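You operate a simulated robot arm through the tools that you are given. There is no shell and no other tool.

The job below is to be done with a simulated robot arm. You get a single attempt, and the scene is never put back.

## Task
Lift the basket out of the soak tub, rinse the two shafts in it clean and rack them.
Fine: basket into the sink, tub lid shut, tap off, shafts on the rack's open bed.

It is judged by the outcome, as a careful person would: the job done as asked, and still so three seconds after it is handed in. It fails if anything else is knocked over, pushed out of place, dropped, spilled or broken. A push-on lid holds only when it is set on centred and level and pressed home; a screw cap is set on level and turned clockwise until tight.

## Robot
A 7-joint arm with a two-finger parallel gripper, fixed in place. Base frame: the origin is on the floor under the middle of its stand, x ahead of it, y to its left, z up. Readings come in m, degrees, newtons and seconds.
It reaches about 1.479 m from its shoulder. Its first joint turns from -166.0 to 166.0 degrees. Payload 4.4 kg.
The TCP is the grasp point between the finger pads, 0.023 m short of the fingertips. In the tool frame z runs along the fingers and y along their closing line. Largest opening 0.094 m; finger width 0.038, thickness 0.01; the body of the gripper, 0.054 by 0.096 m, starts 0.039 m behind the TCP.
Orientation is that of the tool frame in the base frame, as a unit quaternion [x, y, z, w]. With the fingers straight down and closing along the base's y, the tool's x points along the base's -x, its y along +y and its z along -z.

## Interface
- The arm moves only by the tool play_rows. Its argument "series" is one flat list of numbers, 6 for each row, row after row: the shift along the tool's x, y, z in m, then the turn, a rotation vector about the tool's x, y, z in rad. In form: [dx, dy, dz, ax, ay, az, dx, dy, dz, ax, ay, az, ...]. A call has 1 to 20 rows; each row shifts and turns the commanded pose from where the row before left it, along the tool's axes as they then stand. "grip" is the opening, from 0 (shut) to 1 (fully open), set as the call begins (left out, the last holds). Rows are played at 5 a second. More than 0.05 m and 8.6 degrees between two rows, or a gripper value outside its range, and nothing of the call is played. Where a pose cannot be reached the arm comes as near as it can. A force on the tool above 50 N (or 10 N above the force at the start of the call, whichever is more), or a blocked arm, ends the call early, and 0.2 s more pass. Each finger travels about 0.072 m/s and halts on what it meets, pressing with about 44 N; the grip force reading is that of the motor and also rises with nothing between the fingers. The clock runs only during rows and for 0.2 s after the last one: add rows that do not move to give the fingers time. It gives the time, the measured TCP pose, the force on the tool (base axes), the opening and the grip force at its end, in the units of the frame above (readings bear some noise), with the torque about the TCP (base axes, N m) and any sound that the robot's microphone picked up.
- Cameras (640 x 400 px; columns grow to the right, rows downward): "scene" is fixed at [0.2211, -0.501, 1.5242]; the picture's right is [0.30, -0.95, 0.00], its down [-0.39, -0.12, -0.91] and it looks along [0.87, 0.27, -0.41] (base axes); focal length 295 px, centre (320, 200). "wrist" rides on the gripper at [0.086, 0.016, -0.075] in the tool frame; the picture's right is [-0.18, 0.98, 0.00], its down [-0.58, -0.11, -0.81] and it looks along [-0.79, -0.15, 0.59] (tool axes); focal length 243 px, centre (320, 200). There is no depth. A picture from a camera that has moved, and an enlarged one, comes with that camera's place and axes in the base frame and with its lens.
- get_image(camera): a new picture of that camera. It takes no simulated time.
- zoom(camera, box): a new picture of the part [left, top, right, bottom] of that camera's present view, enlarged. It takes no simulated time.
- close_job(): hands the job in; it is judged then, once.

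Nothing tells you positions but the pictures and the camera data. Unless the task says otherwise, let go and move clear before handing in.

The tools are called after "Call:" by a JSON object that holds its "api" and its "payload". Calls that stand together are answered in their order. play_rows: Moves the arm, as the interface text tells. Its arguments: {"type":"object","properties":{"series":{"type":"array"},"grip":{"type":"number"}},"required":["series"]} The other tools are called the same way: get_image (camera) takes a picture; zoom (camera, box) takes an enlarged picture of a part of a camera's view; close_job () hands the job in.

At the start:

```text
time: 0.0
tcp_pos: [0.7728, -0.3198, 1.4393]
ee_rot: [0.001, 1.0, 0.0, 0.0]
wrist_force: [0.1, 1.1, -0.8]
moment: [0.03, 0.0, -0.02]
finger_gap: 0.0938
grip_force: 0.1
```

scene: 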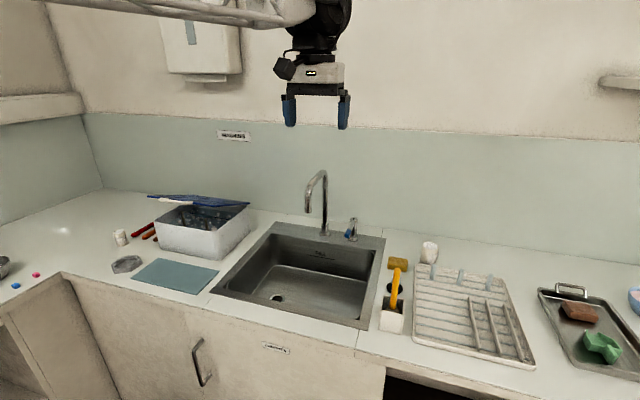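
wrist: 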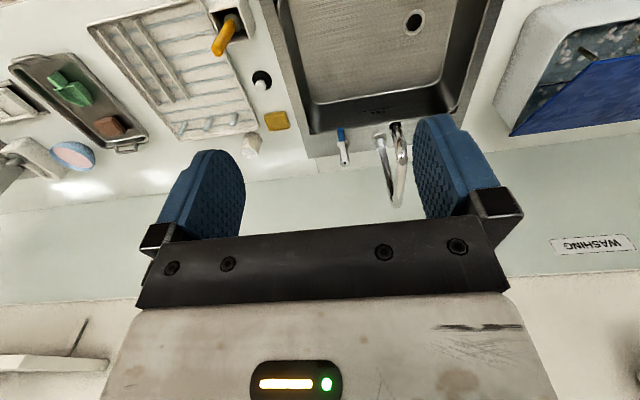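

I see a counter with a soak tub (lid ajar) on the left, a sink with a tap in the middle, and a rack on the right. I'll look closer at each area before moving.

Call:
{"api": "zoom", "payload": {"camera": "scene", "box": [100, 170, 280, 300]}}

Call:
{"api": "zoom", "payload": {"camera": "scene", "box": [220, 150, 400, 330]}}

Call:
{"api": "zoom", "payload": {"camera": "scene", "box": [370, 230, 550, 370]}}

Call:
{"api": "zoom", "payload": {"camera": "wrist", "box": [480, 0, 640, 150]}}

Call:
{"api": "zoom", "payload": {"camera": "wrist", "box": [80, 0, 290, 160]}}

Call:
{"api": "zoom", "payload": {"camera": "wrist", "box": [260, 0, 500, 210]}}

```text
3.08 times, centred on (190, 235) of scene
camera zoom: at [0.2211, -0.501, 1.5242], right [0.3, -0.95, 0.0], down [-0.39, -0.12, -0.91], along [0.87, 0.27, -0.41], focal length 908 px, centre (720, 92)
```

zoom: 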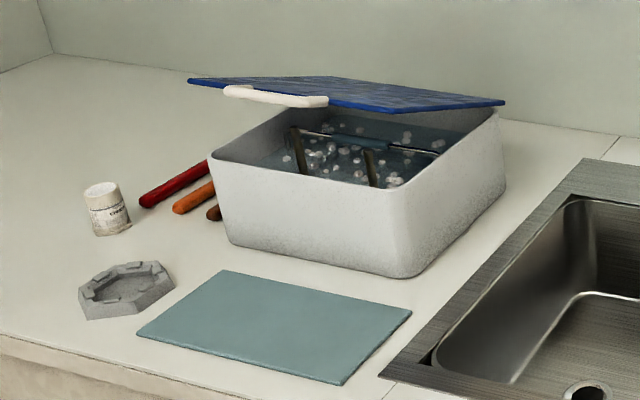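

```text
2.22 times, centred on (310, 240) of scene
camera zoom: at [0.2211, -0.501, 1.5242], right [0.3, -0.95, 0.0], down [-0.39, -0.12, -0.91], along [0.87, 0.27, -0.41], focal length 656 px, centre (342, 111)
```

zoom: 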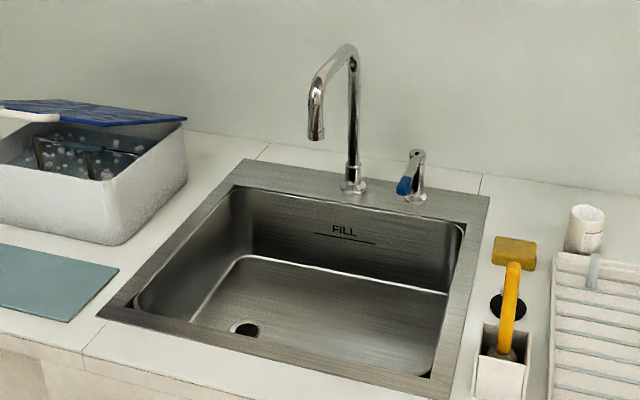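

```text
2.86 times, centred on (460, 300) of scene
camera zoom: at [0.2211, -0.501, 1.5242], right [0.3, -0.95, 0.0], down [-0.39, -0.12, -0.91], along [0.87, 0.27, -0.41], focal length 843 px, centre (-80, -86)
```

zoom: 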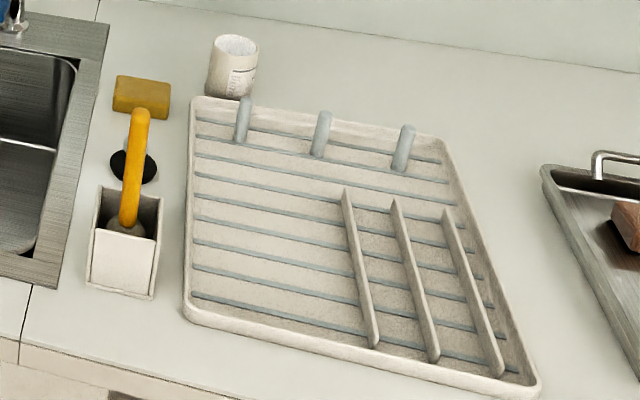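

```text
2.67 times, centred on (560, 75) of wrist
camera zoom: at [0.6854, -0.3033, 1.5137], right [0.18, 0.98, 0.0], down [0.58, -0.11, 0.81], along [0.79, -0.15, -0.59], focal length 647 px, centre (-320, 533)
```

zoom: 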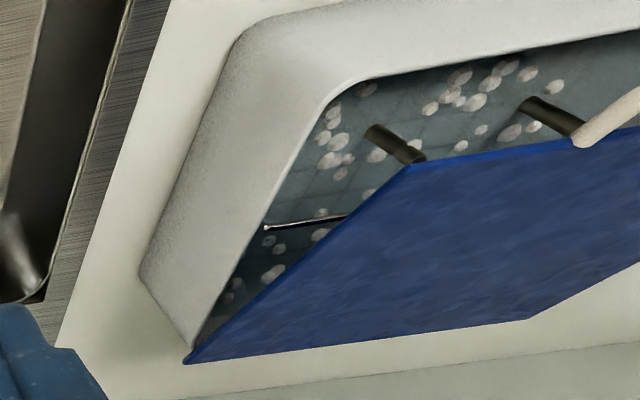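

```text
2.50 times, centred on (185, 80) of wrist
camera zoom: at [0.6854, -0.3033, 1.5137], right [0.18, 0.98, 0.0], down [0.58, -0.11, 0.81], along [0.79, -0.15, -0.59], focal length 606 px, centre (658, 500)
```

zoom: 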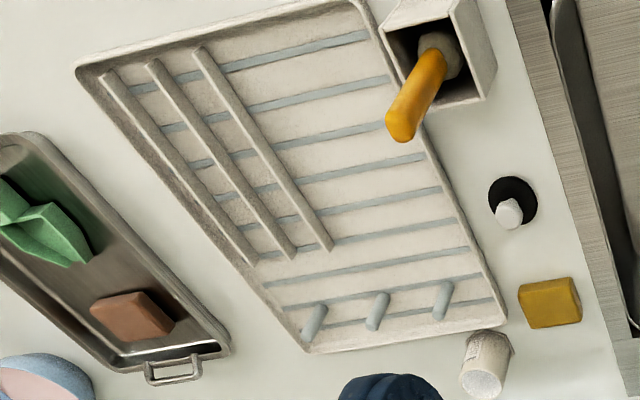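

```text
1.90 times, centred on (380, 105) of wrist
camera zoom: at [0.6854, -0.3033, 1.5137], right [0.18, 0.98, 0.0], down [0.58, -0.11, 0.81], along [0.79, -0.15, -0.59], focal length 462 px, centre (206, 381)
```

zoom: 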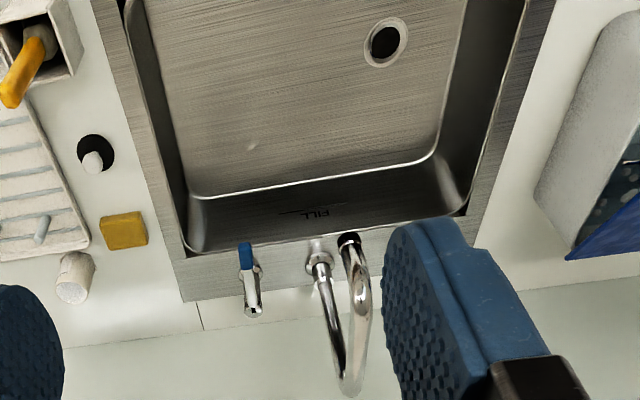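

The counter top is at about z 0.91, with the tub around x 0.92–1.15 and y 0.08–0.34. The tap is near (1.20, -0.22) and the rack is to the right. I'll move the wrist camera over toward the tub, tilted down, to see the basket and lid.

Call:
{"api": "play_rows", "payload": {"series": [0, 0.05, 0, 0, 0.05, 0, 0, 0.05, 0, 0, 0.05, 0, 0, 0.05, 0, 0, 0.05, 0, 0, 0.05, 0, 0, 0.05, 0, 0, 0.05, 0, 0, 0.05, 0, 0, 0.05, 0, 0, 0.05, 0, 0, 0.05, 0, 0, 0.05, 0, 0, 0.05, 0, 0, 0.05, 0, 0, 0.05, 0, 0, 0.05, 0, 0, 0.05, 0, 0, 0.05, 0], "grip": 1}}

```text
time: 2.2
tcp_pos: [0.7708, 0.1798, 1.4214]
ee_rot: [0.001, 0.968, -0.001, -0.252]
wrist_force: [0.7, 1.0, -4.0]
moment: [-0.07, 0.21, 0.04]
finger_gap: 0.094
grip_force: 0.1
out of reach, approached as far as the arm can: row 10
```

Call:
{"api": "get_image", "payload": {"camera": "wrist"}}

Call:
{"api": "get_image", "payload": {"camera": "scene"}}

```text
taken
camera wrist: at [0.7316, 0.1959, 1.5275], right [0.16, 0.98, -0.09], down [0.9, -0.11, 0.42], along [0.4, -0.15, -0.9], focal length 243 px, centre (320, 200)
```

wrist: 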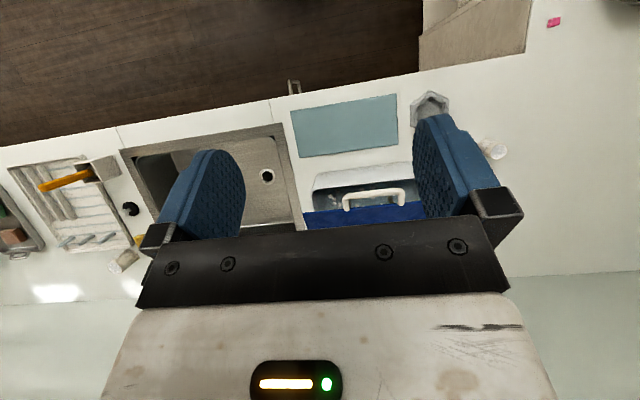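

```text
taken
```

scene: 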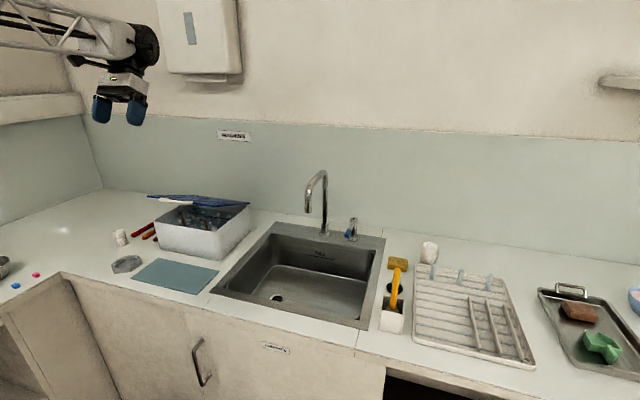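

Call:
{"api": "zoom", "payload": {"camera": "wrist", "box": [280, 140, 440, 240]}}

Call:
{"api": "zoom", "payload": {"camera": "wrist", "box": [0, 130, 180, 260]}}

Call:
{"api": "zoom", "payload": {"camera": "scene", "box": [130, 180, 270, 270]}}

```text
4.00 times, centred on (360, 190) of wrist
camera zoom: at [0.7316, 0.1959, 1.5275], right [0.16, 0.98, -0.09], down [0.9, -0.11, 0.42], along [0.4, -0.15, -0.9], focal length 970 px, centre (160, 240)
```

zoom: 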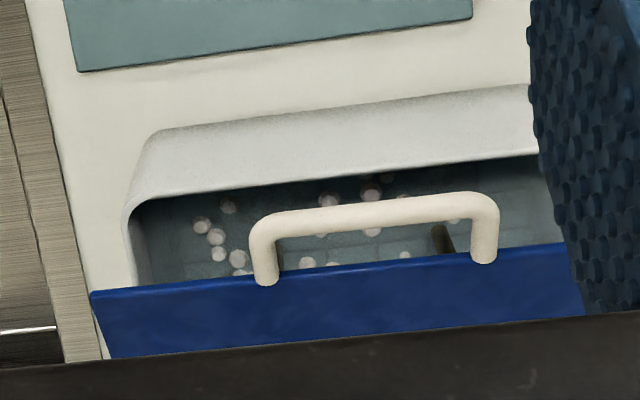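

```text
3.08 times, centred on (90, 195) of wrist
camera zoom: at [0.7316, 0.1959, 1.5275], right [0.16, 0.98, -0.09], down [0.9, -0.11, 0.42], along [0.4, -0.15, -0.9], focal length 746 px, centre (1028, 215)
```

zoom: 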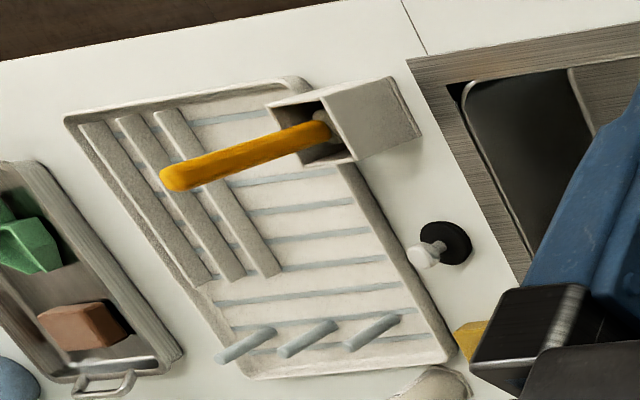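

```text
4.44 times, centred on (200, 225) of scene
camera zoom: at [0.2211, -0.501, 1.5242], right [0.3, -0.95, 0.0], down [-0.39, -0.12, -0.91], along [0.87, 0.27, -0.41], focal length 1312 px, centre (853, 89)
```

zoom: 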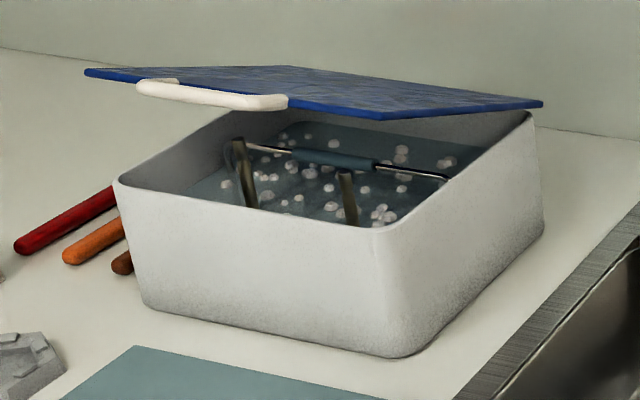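

The lid is hinged along its back edge and propped about 20° open, with a white handle at the front. Under it I can see the basket's bail handle and two dark shafts. I'll pull back and level the wrist a little for a clearer view.

Call:
{"api": "play_rows", "payload": {"series": [0.03, 0, 0, 0, -0.07, 0, 0.03, 0, 0, 0, -0.07, 0, 0.03, 0, 0, 0, -0.07, 0, 0.03, 0, 0, 0, -0.07, 0, 0.03, 0, 0, 0, -0.07, 0]}}

Call:
{"api": "get_image", "payload": {"camera": "wrist"}}

Call:
{"api": "zoom", "payload": {"camera": "wrist", "box": [260, 0, 460, 200]}}

```text
time: 3.4
tcp_pos: [0.6303, 0.1838, 1.4788]
ee_rot: [0.0, 0.997, 0.0, -0.074]
wrist_force: [0.2, -0.5, -0.5]
moment: [-0.01, 0.03, 0.01]
finger_gap: 0.094
grip_force: 0.1
```

```text
taken
camera wrist: at [0.5561, 0.1989, 1.5652], right [0.18, 0.98, -0.03], down [0.7, -0.11, 0.71], along [0.7, -0.15, -0.7], focal length 243 px, centre (320, 200)
```

wrist: 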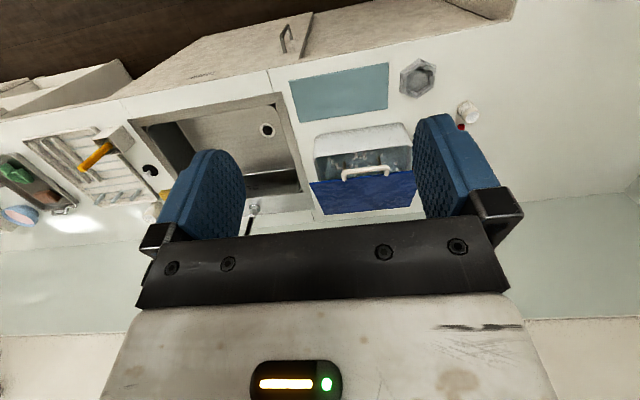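

```text
2.00 times, centred on (360, 100) of wrist
camera zoom: at [0.5561, 0.1989, 1.5652], right [0.18, 0.98, -0.03], down [0.7, -0.11, 0.71], along [0.7, -0.15, -0.7], focal length 485 px, centre (240, 400)
```

zoom: 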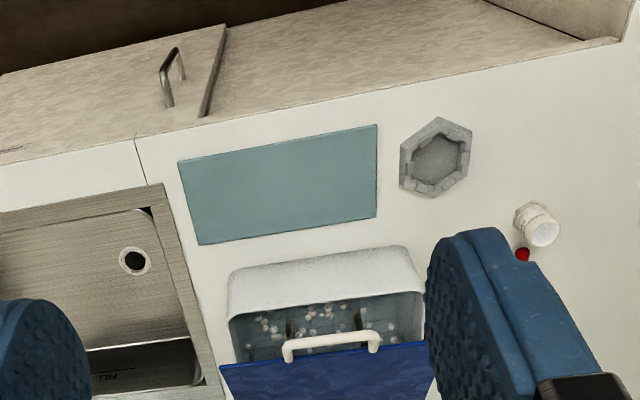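

Call:
{"api": "zoom", "payload": {"camera": "wrist", "box": [300, 110, 430, 220]}}

Call:
{"api": "zoom", "payload": {"camera": "wrist", "box": [320, 140, 400, 200]}}

```text
3.64 times, centred on (365, 165) of wrist
camera zoom: at [0.5561, 0.1989, 1.5652], right [0.18, 0.98, -0.03], down [0.7, -0.11, 0.71], along [0.7, -0.15, -0.7], focal length 882 px, centre (156, 327)
```

zoom: 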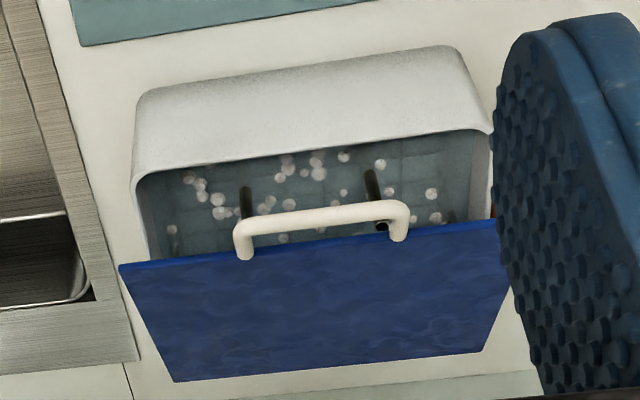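

```text
6.67 times, centred on (360, 170) of wrist
camera zoom: at [0.5561, 0.1989, 1.5652], right [0.18, 0.98, -0.03], down [0.7, -0.11, 0.71], along [0.7, -0.15, -0.7], focal length 1618 px, centre (53, 400)
```

zoom: 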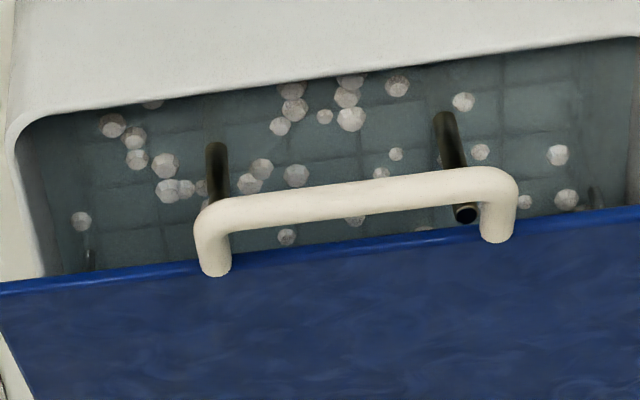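

Call:
{"api": "zoom", "payload": {"camera": "scene", "box": [140, 185, 220, 235]}}

Call:
{"api": "zoom", "payload": {"camera": "scene", "box": [170, 195, 260, 250]}}

```text
8.00 times, centred on (180, 210) of scene
camera zoom: at [0.2211, -0.501, 1.5242], right [0.3, -0.95, 0.0], down [-0.39, -0.12, -0.91], along [0.87, 0.27, -0.41], focal length 2361 px, centre (1440, 120)
```

zoom: 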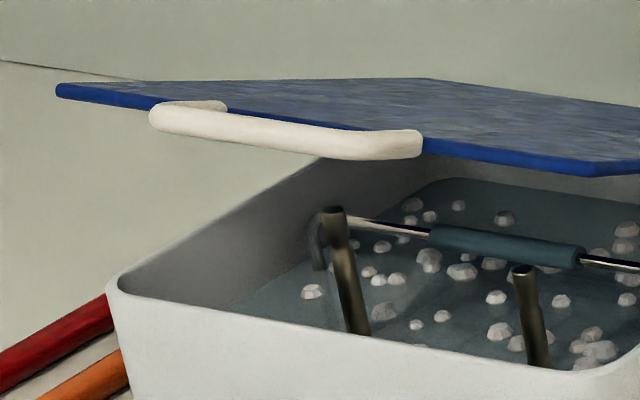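

```text
7.11 times, centred on (215, 222) of scene
camera zoom: at [0.2211, -0.501, 1.5242], right [0.3, -0.95, 0.0], down [-0.39, -0.12, -0.91], along [0.87, 0.27, -0.41], focal length 2098 px, centre (1067, 40)
```

zoom: 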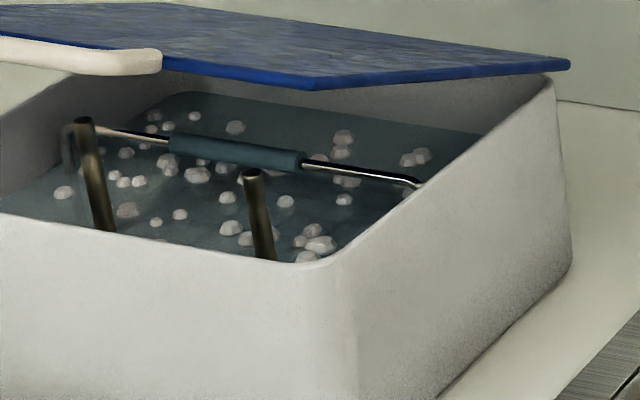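

The lid is hinged at about (1.168, y, 1.025), and its handle bar is at about (0.925, 0.172–0.278, 1.117). The bail grip sits near (1.05, 0.22, 1.00). I'll yaw the tool 90° so it closes across the bar, then descend a little.

Call:
{"api": "play_rows", "payload": {"series": [0, 0, 0, 0, -0.148, 0, 0, 0, 0, 0, 0, -0.1428, 0, 0, 0, 0, 0, -0.1428, 0, 0, 0, 0, 0, -0.1428, 0, 0, 0, 0, 0, -0.1428, 0, 0, 0, 0, 0, -0.1428, 0, 0, 0, 0, 0, -0.1428, 0, 0, 0, 0, 0, -0.1428, 0, 0, 0, 0, 0, -0.1428, 0, 0, 0, 0, 0, -0.1428, 0, 0, 0, 0, 0, -0.1428, 0, 0, 0, 0, 0, -0.1428, -0.008, -0.02, 0.04, 0, 0, 0, -0.008, -0.02, 0.04, 0, 0, 0, -0.008, -0.02, 0.04, 0, 0, 0, -0.008, -0.02, 0.04, 0, 0, 0, -0.008, -0.02, 0.04, 0, 0, 0]}}

Call:
{"api": "get_image", "payload": {"camera": "wrist"}}

Call:
{"api": "get_image", "payload": {"camera": "scene"}}

```text
time: 7.0
tcp_pos: [0.7344, 0.2207, 1.2783]
ee_rot: [0.707, -0.707, 0.0, 0.0]
wrist_force: [0.1, -0.1, 0.7]
moment: [0.0, 0.0, -0.01]
finger_gap: 0.0942
grip_force: 0.0
```

```text
taken
camera wrist: at [0.7172, 0.1334, 1.3527], right [-0.98, 0.18, 0.0], down [0.11, 0.58, 0.81], along [0.15, 0.79, -0.59], focal length 243 px, centre (320, 200)
```

wrist: 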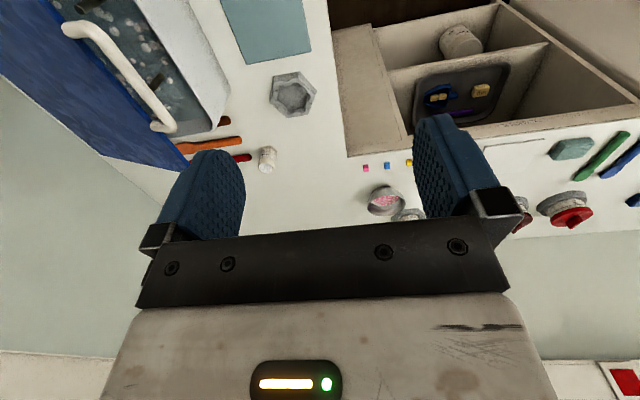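

```text
taken
```

scene: 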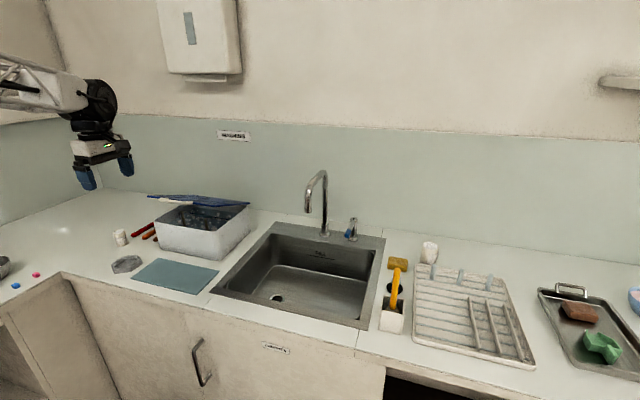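

Call:
{"api": "play_rows", "payload": {"series": [0, 0, 0, 0.1418, 0, 0, 0, 0, 0, 0.1418, 0, 0, 0, 0, 0, 0.1418, 0, 0, 0, 0, 0, 0.1418, 0, 0, 0, 0, 0, 0.1418, 0, 0, 0, 0, 0, 0.1418, 0, 0, 0, 0, 0, 0.1418, 0, 0, 0, 0, 0, 0.1418, 0, 0]}}

Call:
{"api": "get_image", "payload": {"camera": "wrist"}}

Call:
{"api": "get_image", "payload": {"camera": "scene"}}

```text
time: 8.8
tcp_pos: [0.7285, 0.2219, 1.2795]
ee_rot: [0.596, -0.596, 0.379, -0.381]
wrist_force: [0.6, -0.5, 0.5]
moment: [0.01, 0.02, 0.0]
finger_gap: 0.0939
grip_force: 0.1
```

```text
taken
camera wrist: at [0.6545, 0.1338, 1.2961], right [-0.42, 0.18, -0.89], down [-0.68, 0.58, 0.44], along [0.6, 0.79, -0.12], focal length 243 px, centre (320, 200)
```

wrist: 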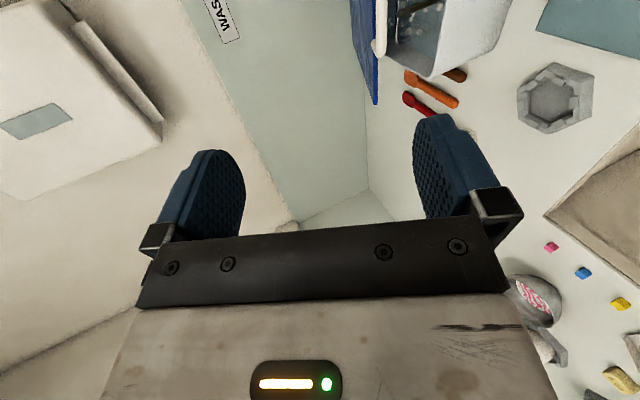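

```text
taken
```

scene: 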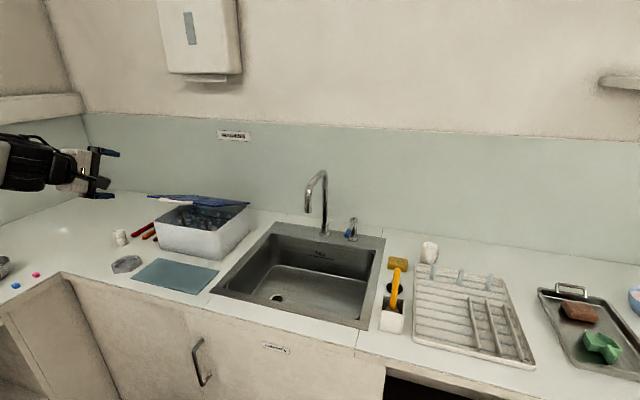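

Call:
{"api": "play_rows", "payload": {"series": [-0.0005, 0.01065, 0.0258, 0, 0, 0, -0.0005, 0.01065, 0.0258, 0, 0, 0, -0.0005, 0.01065, 0.0258, 0, 0, 0, -0.0005, 0.01065, 0.0258, 0, 0, 0, -0.0005, 0.01065, 0.0258, 0, 0, 0, -0.0005, 0.01065, 0.0258, 0, 0, 0, 0, 0, 0, 0, 0, 0], "grip": 0.6}}

Call:
{"api": "get_image", "payload": {"camera": "wrist"}}

Call:
{"api": "zoom", "payload": {"camera": "scene", "box": [60, 140, 260, 265]}}

```text
time: 10.4
tcp_pos: [0.8416, 0.2248, 1.154]
ee_rot: [0.597, -0.597, 0.38, -0.38]
wrist_force: [-0.1, -0.3, 0.8]
moment: [-0.02, 0.0, -0.01]
finger_gap: 0.0565
grip_force: 0.1
```

```text
taken
camera wrist: at [0.7671, 0.1382, 1.1719], right [-0.42, 0.18, -0.89], down [-0.68, 0.58, 0.44], along [0.6, 0.79, -0.12], focal length 243 px, centre (320, 200)
```

wrist: 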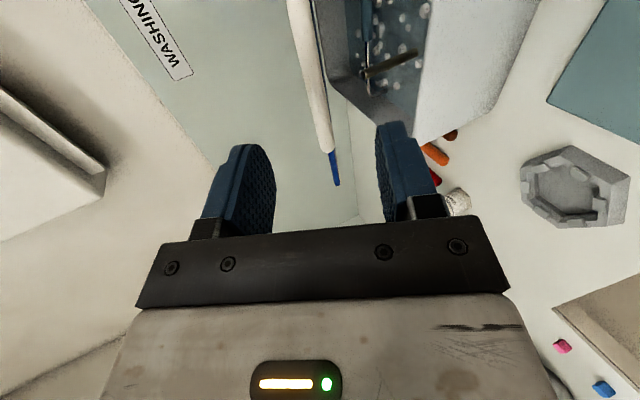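

```text
3.20 times, centred on (160, 202) of scene
camera zoom: at [0.2211, -0.501, 1.5242], right [0.3, -0.95, 0.0], down [-0.39, -0.12, -0.91], along [0.87, 0.27, -0.41], focal length 944 px, centre (832, 192)
```

zoom: 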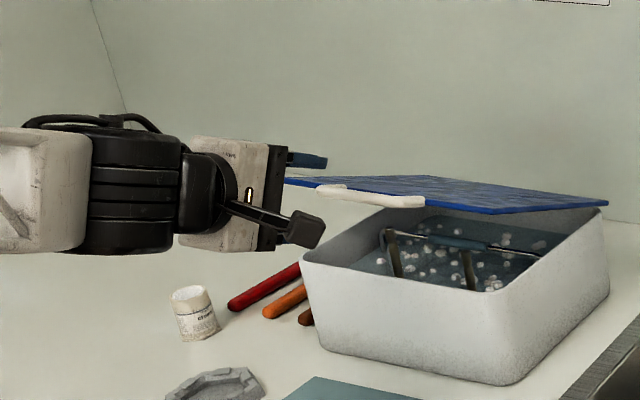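

Call:
{"api": "play_rows", "payload": {"series": [0, -0.001, 0.0198, 0, 0, 0, 0, -0.001, 0.0198, 0, 0, 0, 0, -0.001, 0.0198, 0, 0, 0, 0, -0.001, 0.0198, 0, 0, 0]}}

Call:
{"api": "get_image", "payload": {"camera": "wrist"}}

Call:
{"api": "zoom", "payload": {"camera": "scene", "box": [60, 140, 260, 265]}}

```text
time: 11.4
tcp_pos: [0.9155, 0.2225, 1.1268]
ee_rot: [0.596, -0.596, 0.38, -0.38]
wrist_force: [0.3, 0.3, 1.0]
moment: [0.02, 0.0, -0.01]
finger_gap: 0.0562
grip_force: 0.1
```

```text
taken
camera wrist: at [0.8408, 0.1366, 1.1432], right [-0.42, 0.18, -0.89], down [-0.68, 0.58, 0.44], along [0.6, 0.79, -0.12], focal length 243 px, centre (320, 200)
```

wrist: 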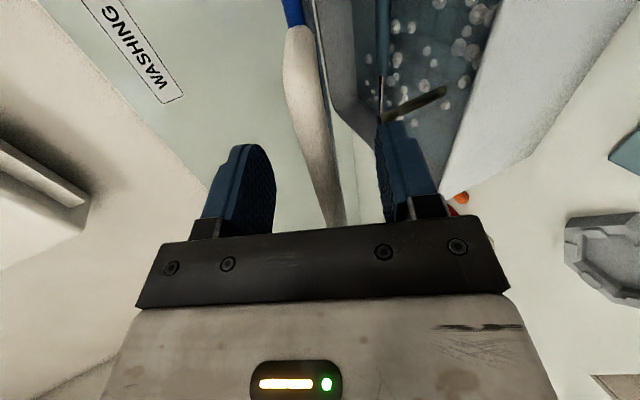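

```text
3.20 times, centred on (160, 202) of scene
camera zoom: at [0.2211, -0.501, 1.5242], right [0.3, -0.95, 0.0], down [-0.39, -0.12, -0.91], along [0.87, 0.27, -0.41], focal length 944 px, centre (832, 192)
```

zoom: 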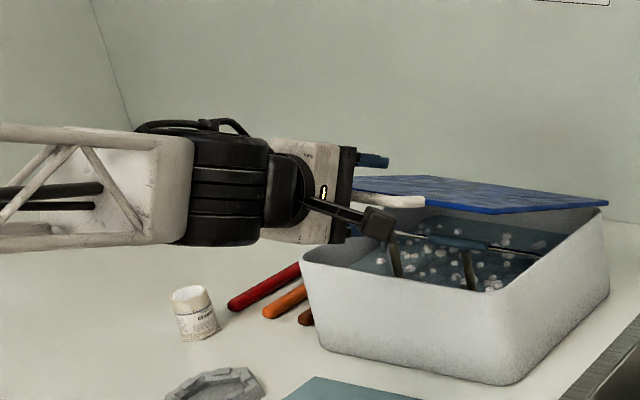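

Call:
{"api": "play_rows", "payload": {"series": [0, 0, 0, 0, 0, 0, 0, 0, 0, 0, 0, 0, 0, 0, 0, 0, 0, 0, 0, 0, 0, 0, 0, 0, 0, 0, 0, 0, 0, 0], "grip": 0}}

Call:
{"api": "get_image", "payload": {"camera": "wrist"}}

Call:
{"api": "zoom", "payload": {"camera": "scene", "box": [60, 140, 260, 265]}}

```text
time: 12.6
tcp_pos: [0.9158, 0.223, 1.1259]
ee_rot: [-0.597, 0.597, -0.379, 0.379]
wrist_force: [3.3, 0.9, -1.9]
moment: [0.1, -0.03, -0.07]
finger_gap: 0.0114
grip_force: 44.8
```

```text
taken
camera wrist: at [0.8406, 0.1365, 1.1424], right [-0.42, 0.18, -0.89], down [-0.68, 0.58, 0.44], along [0.6, 0.79, -0.12], focal length 243 px, centre (320, 200)
```

wrist: 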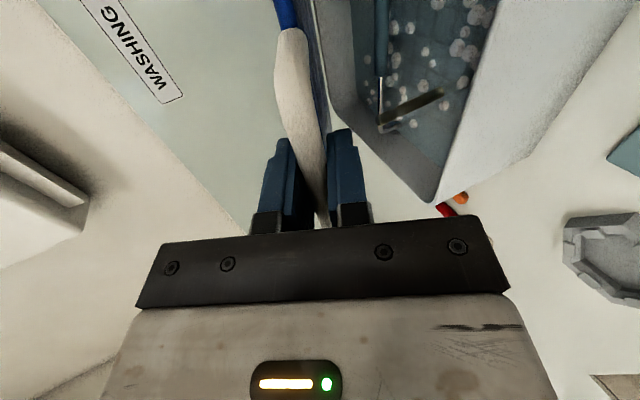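

```text
3.20 times, centred on (160, 202) of scene
camera zoom: at [0.2211, -0.501, 1.5242], right [0.3, -0.95, 0.0], down [-0.39, -0.12, -0.91], along [0.87, 0.27, -0.41], focal length 944 px, centre (832, 192)
```

zoom: 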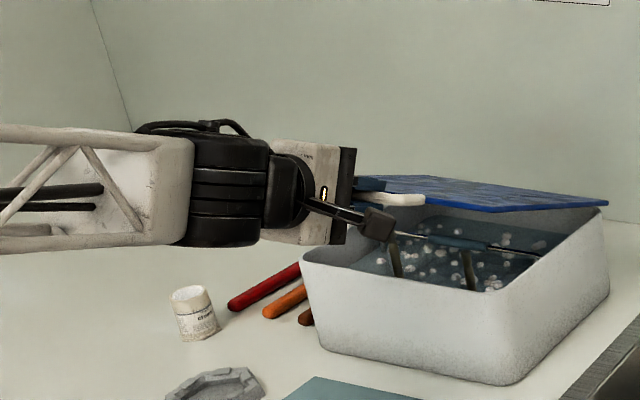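

The handle bar is gripped, with the gap at 11 mm. I'll lift it along the hinge arc and check the forces as I go.

Call:
{"api": "play_rows", "payload": {"series": [0, -0.0253, -0.0004, 0, 0, 0, 0, -0.0252, 0.0022, 0, 0, 0, 0, -0.0249, 0.0046, 0, 0, 0, 0, -0.0243, 0.0071, 0, 0, 0]}}

Call:
{"api": "get_image", "payload": {"camera": "wrist"}}

Call:
{"api": "get_image", "payload": {"camera": "scene"}}

```text
time: 13.6
tcp_pos: [0.9685, 0.2244, 1.2104]
ee_rot: [0.598, -0.597, 0.379, -0.378]
wrist_force: [23.6, 0.2, -24.0]
moment: [-0.56, -0.01, -0.12]
finger_gap: 0.0113
grip_force: 45.3
```

```text
taken
camera wrist: at [0.8941, 0.1367, 1.2276], right [-0.42, 0.18, -0.89], down [-0.68, 0.58, 0.44], along [0.6, 0.79, -0.12], focal length 243 px, centre (320, 200)
```

wrist: 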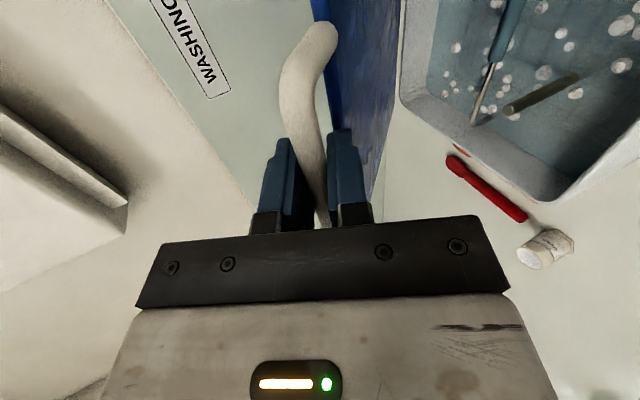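

```text
taken
```

scene: 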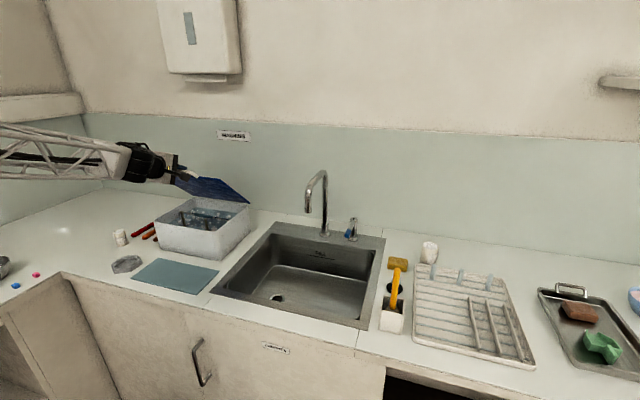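

Call:
{"api": "play_rows", "payload": {"series": [0, 0.0013, 0.0038, 0, 0, 0]}}

```text
time: 14.0
tcp_pos: [0.9721, 0.2231, 1.2137]
ee_rot: [0.596, -0.596, 0.38, -0.381]
wrist_force: [-2.3, -1.2, 1.5]
moment: [-0.84, 0.01, 0.03]
finger_gap: 0.0113
grip_force: 45.2
```

Call:
{"api": "play_rows", "payload": {"series": [0, -0.0233, 0.0097, 0, 0, 0, 0, -0.0223, 0.012, 0, 0, 0]}}

```text
time: 14.6
tcp_pos: [1.0113, 0.2232, 1.2455]
ee_rot: [-0.595, 0.596, -0.38, 0.382]
wrist_force: [-13.8, -8.0, 19.8]
moment: [-0.86, 0.09, 0.72]
finger_gap: 0.0116
grip_force: 44.7
```

Call:
{"api": "play_rows", "payload": {"series": [0, -0.0221, 0.0125, 0, 0, 0, 0, -0.0197, 0.0159, 0, 0, 0]}}

```text
time: 15.2
tcp_pos: [1.0543, 0.225, 1.2681]
ee_rot: [-0.596, 0.597, -0.379, 0.381]
wrist_force: [-14.6, -1.7, 29.9]
moment: [-1.15, 0.08, 1.02]
finger_gap: 0.0116
grip_force: 44.5
```

Call:
{"api": "play_rows", "payload": {"series": [0, -0.0014, -0.0014, 0, 0, 0, 0, -0.0183, 0.0178, 0, 0, 0, 0, -0.0167, 0.0192, 0, 0, 0]}}

```text
time: 16.0
tcp_pos: [1.1036, 0.2235, 1.2843]
ee_rot: [-0.596, 0.597, -0.38, 0.379]
wrist_force: [-5.4, -3.1, 18.6]
moment: [-1.28, 0.14, 0.83]
finger_gap: 0.0115
grip_force: 44.5
```

Call:
{"api": "play_rows", "payload": {"series": [0, -0.0014, -0.0011, 0, 0, 0, 0, -0.0145, 0.0208, 0, 0, 0, 0, -0.0125, 0.0221, 0, 0, 0]}}

Call:
{"api": "get_image", "payload": {"camera": "wrist"}}

Call:
{"api": "get_image", "payload": {"camera": "scene"}}

```text
time: 16.8
tcp_pos: [1.1523, 0.2228, 1.2881]
ee_rot: [-0.597, 0.597, -0.378, 0.378]
wrist_force: [-44.3, 6.1, -8.2]
moment: [-1.43, -0.23, 0.92]
finger_gap: 0.0118
grip_force: 45.1
```

```text
taken
camera wrist: at [1.0786, 0.1364, 1.3059], right [-0.42, 0.18, -0.89], down [-0.68, 0.58, 0.44], along [0.6, 0.79, -0.12], focal length 243 px, centre (320, 200)
```

wrist: 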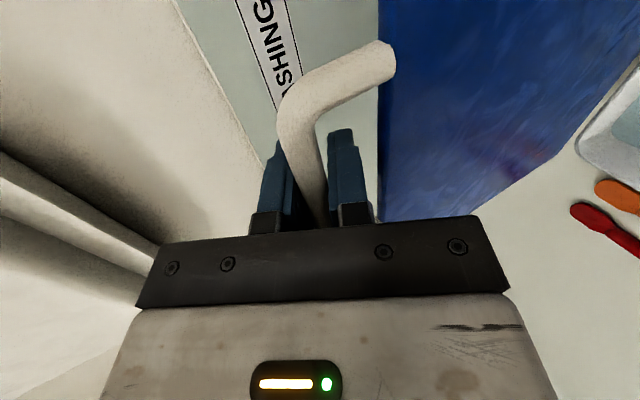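

```text
taken
```

scene: 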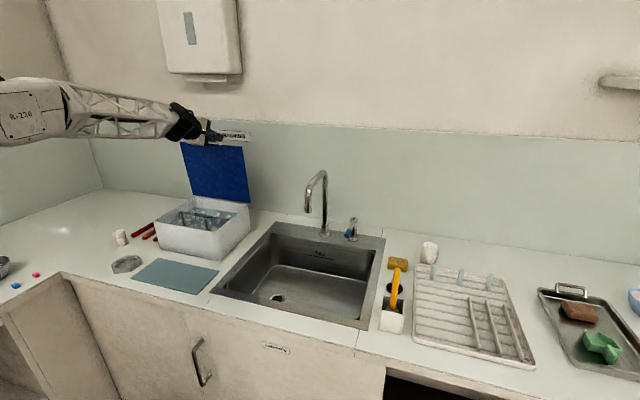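

The lid is near vertical and pushing back, so it has probably reached its stop. I'll ease off slightly, release the handle, and see whether the lid stays up.

Call:
{"api": "play_rows", "payload": {"series": [0, 0.0013, -0.0027, 0, 0, 0]}}

```text
time: 17.2
tcp_pos: [1.1505, 0.222, 1.2888]
ee_rot: [0.598, -0.597, 0.379, -0.378]
wrist_force: [2.1, 18.9, -16.8]
moment: [-1.74, -0.27, 0.22]
finger_gap: 0.0119
grip_force: 45.2
```

Call:
{"api": "play_rows", "payload": {"series": [0, 0, 0, 0, 0, 0, 0, 0, 0, 0, 0, 0], "grip": 0.3}}

Call:
{"api": "get_image", "payload": {"camera": "wrist"}}

Call:
{"api": "zoom", "payload": {"camera": "scene", "box": [130, 90, 290, 270]}}

```text
time: 17.8
tcp_pos: [1.1506, 0.2213, 1.2928]
ee_rot: [0.598, -0.596, 0.379, -0.379]
wrist_force: [0.7, 0.7, 0.6]
moment: [0.02, -0.04, -0.01]
finger_gap: 0.0282
grip_force: 0.0
```

```text
taken
camera wrist: at [1.0756, 0.1351, 1.3095], right [-0.42, 0.18, -0.89], down [-0.68, 0.58, 0.44], along [0.6, 0.79, -0.12], focal length 243 px, centre (320, 200)
```

wrist: 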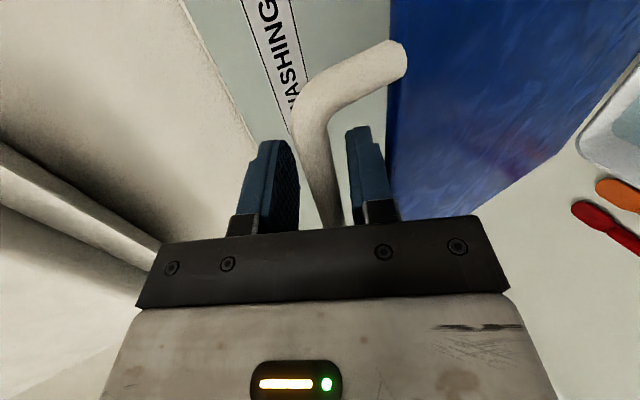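

```text
2.22 times, centred on (210, 180) of scene
camera zoom: at [0.2211, -0.501, 1.5242], right [0.3, -0.95, 0.0], down [-0.39, -0.12, -0.91], along [0.87, 0.27, -0.41], focal length 656 px, centre (564, 244)
```

zoom: 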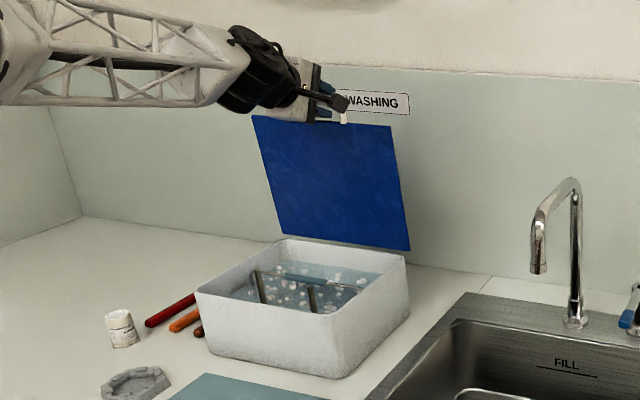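

Call:
{"api": "play_rows", "payload": {"series": [0, 0, -0.01, 0, 0, 0, 0, 0, -0.02, 0, 0, 0, 0, 0, -0.03, 0, 0, 0], "grip": 0.5}}

Call:
{"api": "get_image", "payload": {"camera": "wrist"}}

Call:
{"api": "zoom", "payload": {"camera": "scene", "box": [130, 90, 290, 270]}}

```text
time: 18.6
tcp_pos: [1.0967, 0.2229, 1.3161]
ee_rot: [-0.597, 0.597, -0.378, 0.379]
wrist_force: [-0.9, 0.4, -0.3]
moment: [0.0, -0.05, 0.05]
finger_gap: 0.0472
grip_force: 0.2
```

```text
taken
camera wrist: at [1.0221, 0.1361, 1.333], right [-0.42, 0.18, -0.89], down [-0.68, 0.58, 0.44], along [0.6, 0.79, -0.12], focal length 243 px, centre (320, 200)
```

wrist: 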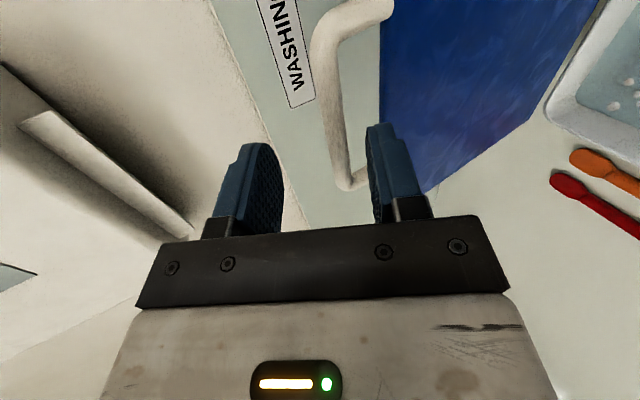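

```text
2.22 times, centred on (210, 180) of scene
camera zoom: at [0.2211, -0.501, 1.5242], right [0.3, -0.95, 0.0], down [-0.39, -0.12, -0.91], along [0.87, 0.27, -0.41], focal length 656 px, centre (564, 244)
```

zoom: 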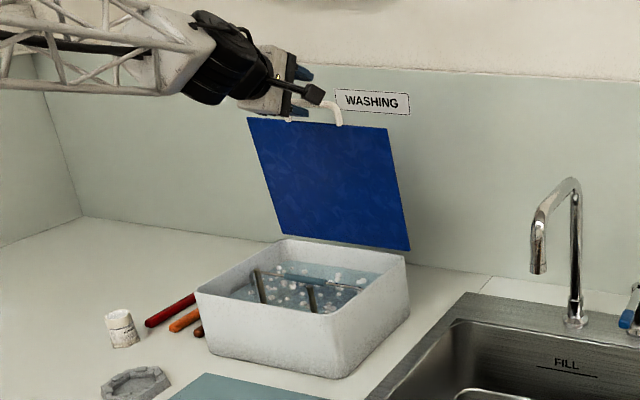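

Call:
{"api": "play_rows", "payload": {"series": [0, 0, -0.02, 0, 0, 0, 0, 0, 0, 0, 0, 0, 0, 0, 0, 0, 0, 0, 0, 0, 0, 0, 0, 0, 0, 0, 0, 0, 0, 0]}}

Call:
{"api": "zoom", "payload": {"camera": "scene", "box": [130, 90, 290, 270]}}

```text
time: 19.8
tcp_pos: [1.0788, 0.2231, 1.3264]
ee_rot: [0.597, -0.597, 0.379, -0.38]
wrist_force: [0.0, -0.2, -0.4]
moment: [-0.03, -0.01, -0.02]
finger_gap: 0.047
grip_force: 0.1
```

```text
2.22 times, centred on (210, 180) of scene
camera zoom: at [0.2211, -0.501, 1.5242], right [0.3, -0.95, 0.0], down [-0.39, -0.12, -0.91], along [0.87, 0.27, -0.41], focal length 656 px, centre (564, 244)
```

zoom: 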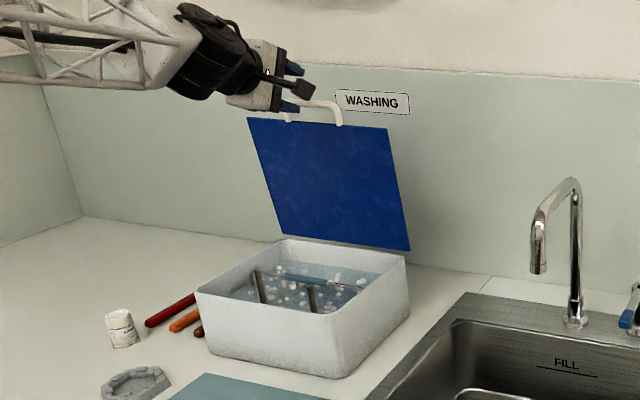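

The lid stays up by friction at about 84°. Next I'll back off, point the fingers down, and shift right so the wrist camera can look into the tub.

Call:
{"api": "play_rows", "payload": {"series": [0, 0, -0.033, 0, 0, 0, 0, 0, -0.033, 0, 0, 0, 0, 0, -0.034, 0, 0, 0, 0.034, 0, 0, -0.1418, 0, 0, 0.034, 0, 0, -0.1418, 0, 0, 0.034, 0, 0, -0.1418, 0, 0, 0.034, 0, 0, -0.1418, 0, 0, 0.034, 0, 0, -0.1418, 0, 0, 0.034, 0, 0, -0.1418, 0, 0, 0.034, 0, 0, -0.1418, 0, 0, 0.034, 0, 0, -0.1418, 0, 0], "grip": 1}}

Call:
{"api": "get_image", "payload": {"camera": "wrist"}}

Call:
{"api": "get_image", "payload": {"camera": "scene"}}

```text
time: 22.2
tcp_pos: [0.9886, -0.0517, 1.3705]
ee_rot: [-0.707, 0.707, 0.001, 0.0]
wrist_force: [-0.4, -0.5, 0.5]
moment: [0.02, -0.04, -0.03]
finger_gap: 0.0937
grip_force: 0.1
```

```text
taken
camera wrist: at [0.9715, -0.1382, 1.4452], right [-0.98, 0.18, 0.0], down [0.11, 0.58, 0.81], along [0.15, 0.79, -0.59], focal length 243 px, centre (320, 200)
```

wrist: 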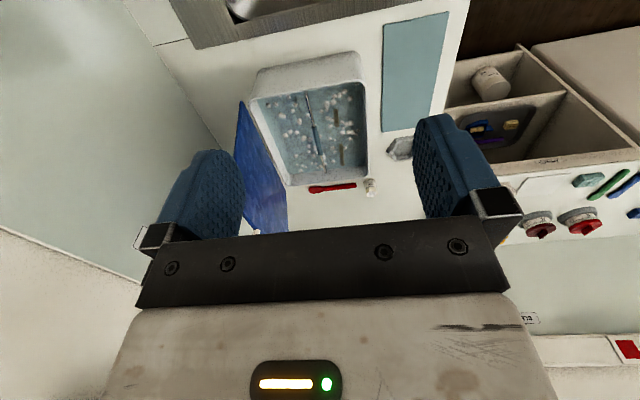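

```text
taken
```

scene: 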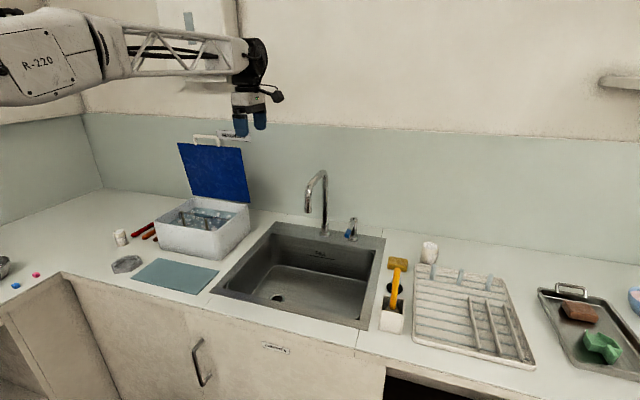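

Call:
{"api": "zoom", "payload": {"camera": "wrist", "box": [230, 40, 390, 200]}}

Call:
{"api": "zoom", "payload": {"camera": "scene", "box": [145, 185, 265, 270]}}

```text
2.50 times, centred on (310, 120) of wrist
camera zoom: at [0.9715, -0.1382, 1.4452], right [-0.98, 0.18, 0.0], down [0.11, 0.58, 0.81], along [0.15, 0.79, -0.59], focal length 606 px, centre (345, 400)
```

zoom: 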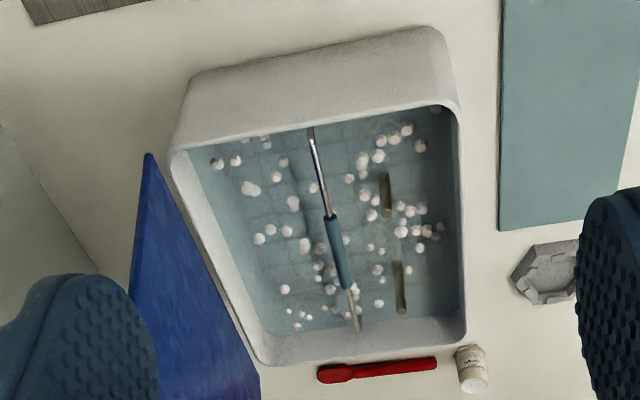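

```text
4.71 times, centred on (205, 228) of scene
camera zoom: at [0.2211, -0.501, 1.5242], right [0.3, -0.95, 0.0], down [-0.39, -0.12, -0.91], along [0.87, 0.27, -0.41], focal length 1389 px, centre (861, 71)
```

zoom: 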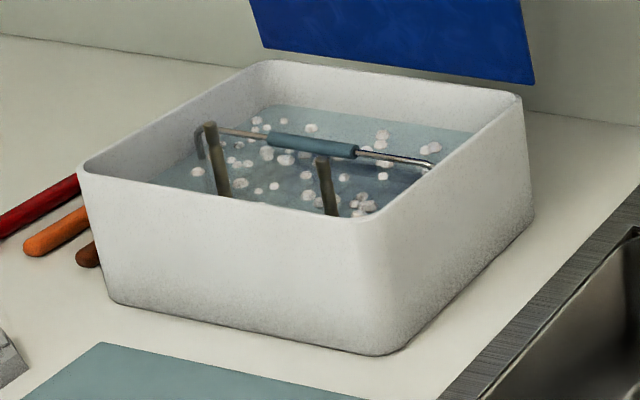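

The bail grip is at about (1.046, 0.221, 1.007), running along y. The shafts stand at about (0.995, 0.170) and (0.995, 0.269) with tops near z 1.03–1.04. I'll move above the bail grip.

Call:
{"api": "play_rows", "payload": {"series": [-0.0341, -0.0071, 0.02, 0, 0, 0, -0.0341, -0.0071, 0.02, 0, 0, 0, -0.0341, -0.0071, 0.02, 0, 0, 0, -0.0341, -0.0071, 0.02, 0, 0, 0, -0.0341, -0.0071, 0.02, 0, 0, 0, -0.0341, -0.0071, 0.02, 0, 0, 0, -0.0341, -0.0071, 0.02, 0, 0, 0, -0.0341, -0.0071, 0.02, 0, 0, 0, 0, 0, 0.04, 0, 0, 0, 0, 0, 0.04, 0, 0, 0], "grip": 0.6}}

Call:
{"api": "get_image", "payload": {"camera": "wrist"}}

Call:
{"api": "zoom", "payload": {"camera": "scene", "box": [130, 90, 290, 270]}}

```text
time: 24.4
tcp_pos: [1.0425, 0.2271, 1.1291]
ee_rot: [-0.707, 0.707, 0.0, 0.001]
wrist_force: [-0.5, 0.2, 1.4]
moment: [0.02, -0.04, 0.01]
finger_gap: 0.0564
grip_force: 0.0
```

```text
taken
camera wrist: at [1.0255, 0.1396, 1.203], right [-0.98, 0.18, 0.0], down [0.11, 0.58, 0.81], along [0.15, 0.79, -0.59], focal length 243 px, centre (320, 200)
```

wrist: 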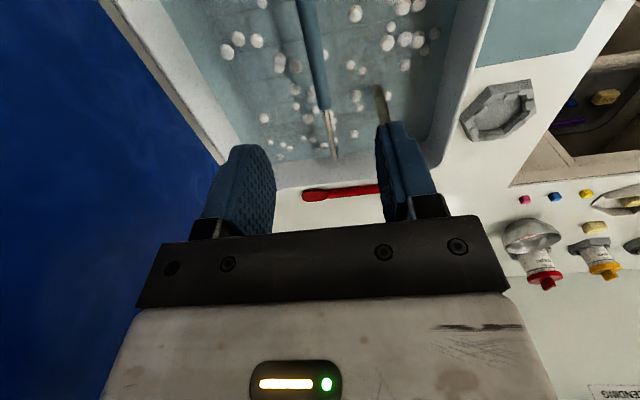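

```text
2.22 times, centred on (210, 180) of scene
camera zoom: at [0.2211, -0.501, 1.5242], right [0.3, -0.95, 0.0], down [-0.39, -0.12, -0.91], along [0.87, 0.27, -0.41], focal length 656 px, centre (564, 244)
```

zoom: 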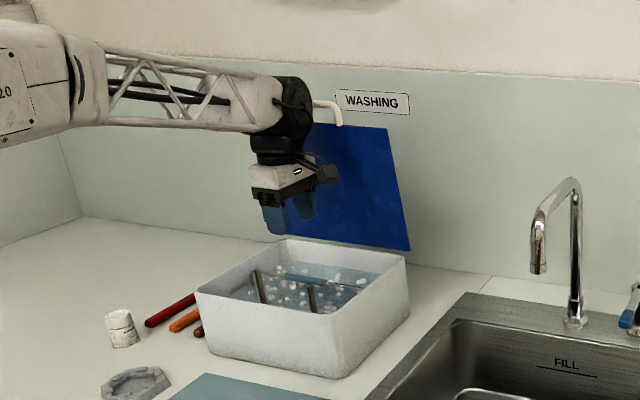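

Call:
{"api": "play_rows", "payload": {"series": [0.0012, -0.0006, 0.0236, 0, 0, 0, 0.0012, -0.0006, 0.0236, 0, 0, 0, 0.0012, -0.0006, 0.0236, 0, 0, 0, 0.0012, -0.0006, 0.0236, 0, 0, 0]}}

Call:
{"api": "get_image", "payload": {"camera": "wrist"}}

Call:
{"api": "zoom", "payload": {"camera": "scene", "box": [130, 90, 290, 270]}}

```text
time: 25.4
tcp_pos: [1.0438, 0.22, 1.0329]
ee_rot: [0.707, -0.707, 0.001, 0.0]
wrist_force: [-0.9, 0.3, 0.9]
moment: [-0.02, -0.01, 0.0]
finger_gap: 0.0564
grip_force: 0.1
```

```text
taken
camera wrist: at [1.0271, 0.1328, 1.1077], right [-0.98, 0.18, 0.0], down [0.11, 0.58, 0.81], along [0.15, 0.79, -0.59], focal length 243 px, centre (320, 200)
```

wrist: 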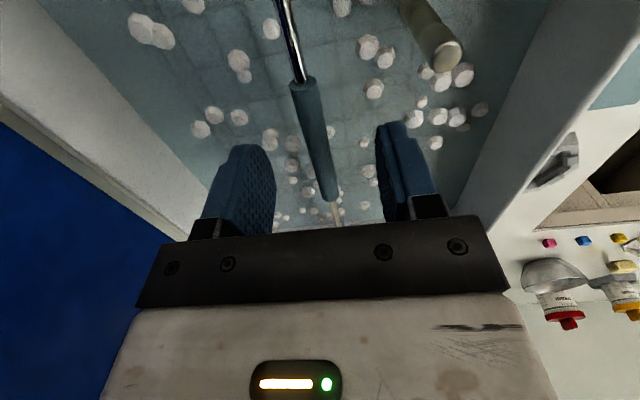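

```text
2.22 times, centred on (210, 180) of scene
camera zoom: at [0.2211, -0.501, 1.5242], right [0.3, -0.95, 0.0], down [-0.39, -0.12, -0.91], along [0.87, 0.27, -0.41], focal length 656 px, centre (564, 244)
```

zoom: 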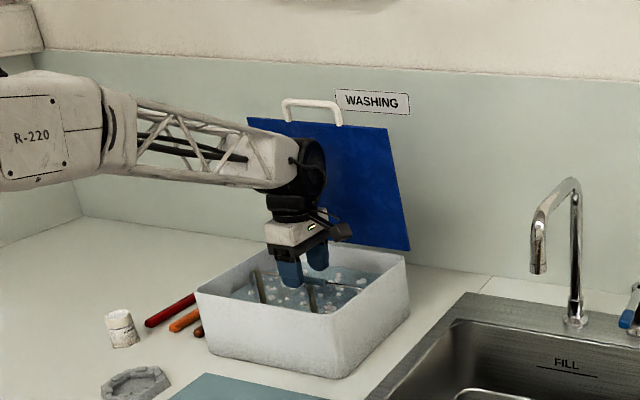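

Call:
{"api": "play_rows", "payload": {"series": [0, -0.001, 0.011, 0, 0, 0, 0, 0, 0.011, 0, 0, 0]}}

Call:
{"api": "play_rows", "payload": {"series": [0, 0, 0, 0, 0, 0, 0, 0, 0, 0, 0, 0, 0, 0, 0, 0, 0, 0, 0, 0, 0, 0, 0, 0, 0, 0, 0, 0, 0, 0], "grip": 0}}

Call:
{"api": "get_image", "payload": {"camera": "wrist"}}

```text
time: 26.0
tcp_pos: [1.0466, 0.2188, 1.0105]
ee_rot: [-0.707, 0.707, 0.0, 0.0]
wrist_force: [-0.6, 0.2, 0.9]
moment: [0.0, -0.02, 0.0]
finger_gap: 0.0561
grip_force: 0.1
```

```text
time: 27.2
tcp_pos: [1.0459, 0.2179, 1.0109]
ee_rot: [-0.707, 0.707, 0.001, 0.0]
wrist_force: [0.9, 0.5, 0.1]
moment: [0.02, -0.04, 0.03]
finger_gap: 0.0106
grip_force: 44.2
```

```text
taken
camera wrist: at [1.0291, 0.132, 1.0853], right [-0.98, 0.18, 0.0], down [0.11, 0.58, 0.81], along [0.15, 0.79, -0.59], focal length 243 px, centre (320, 200)
```

wrist: 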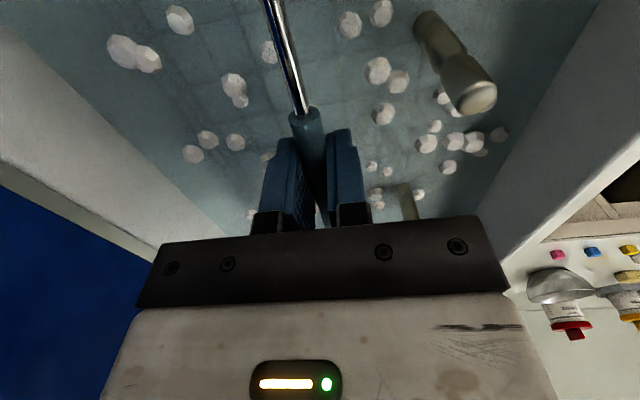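

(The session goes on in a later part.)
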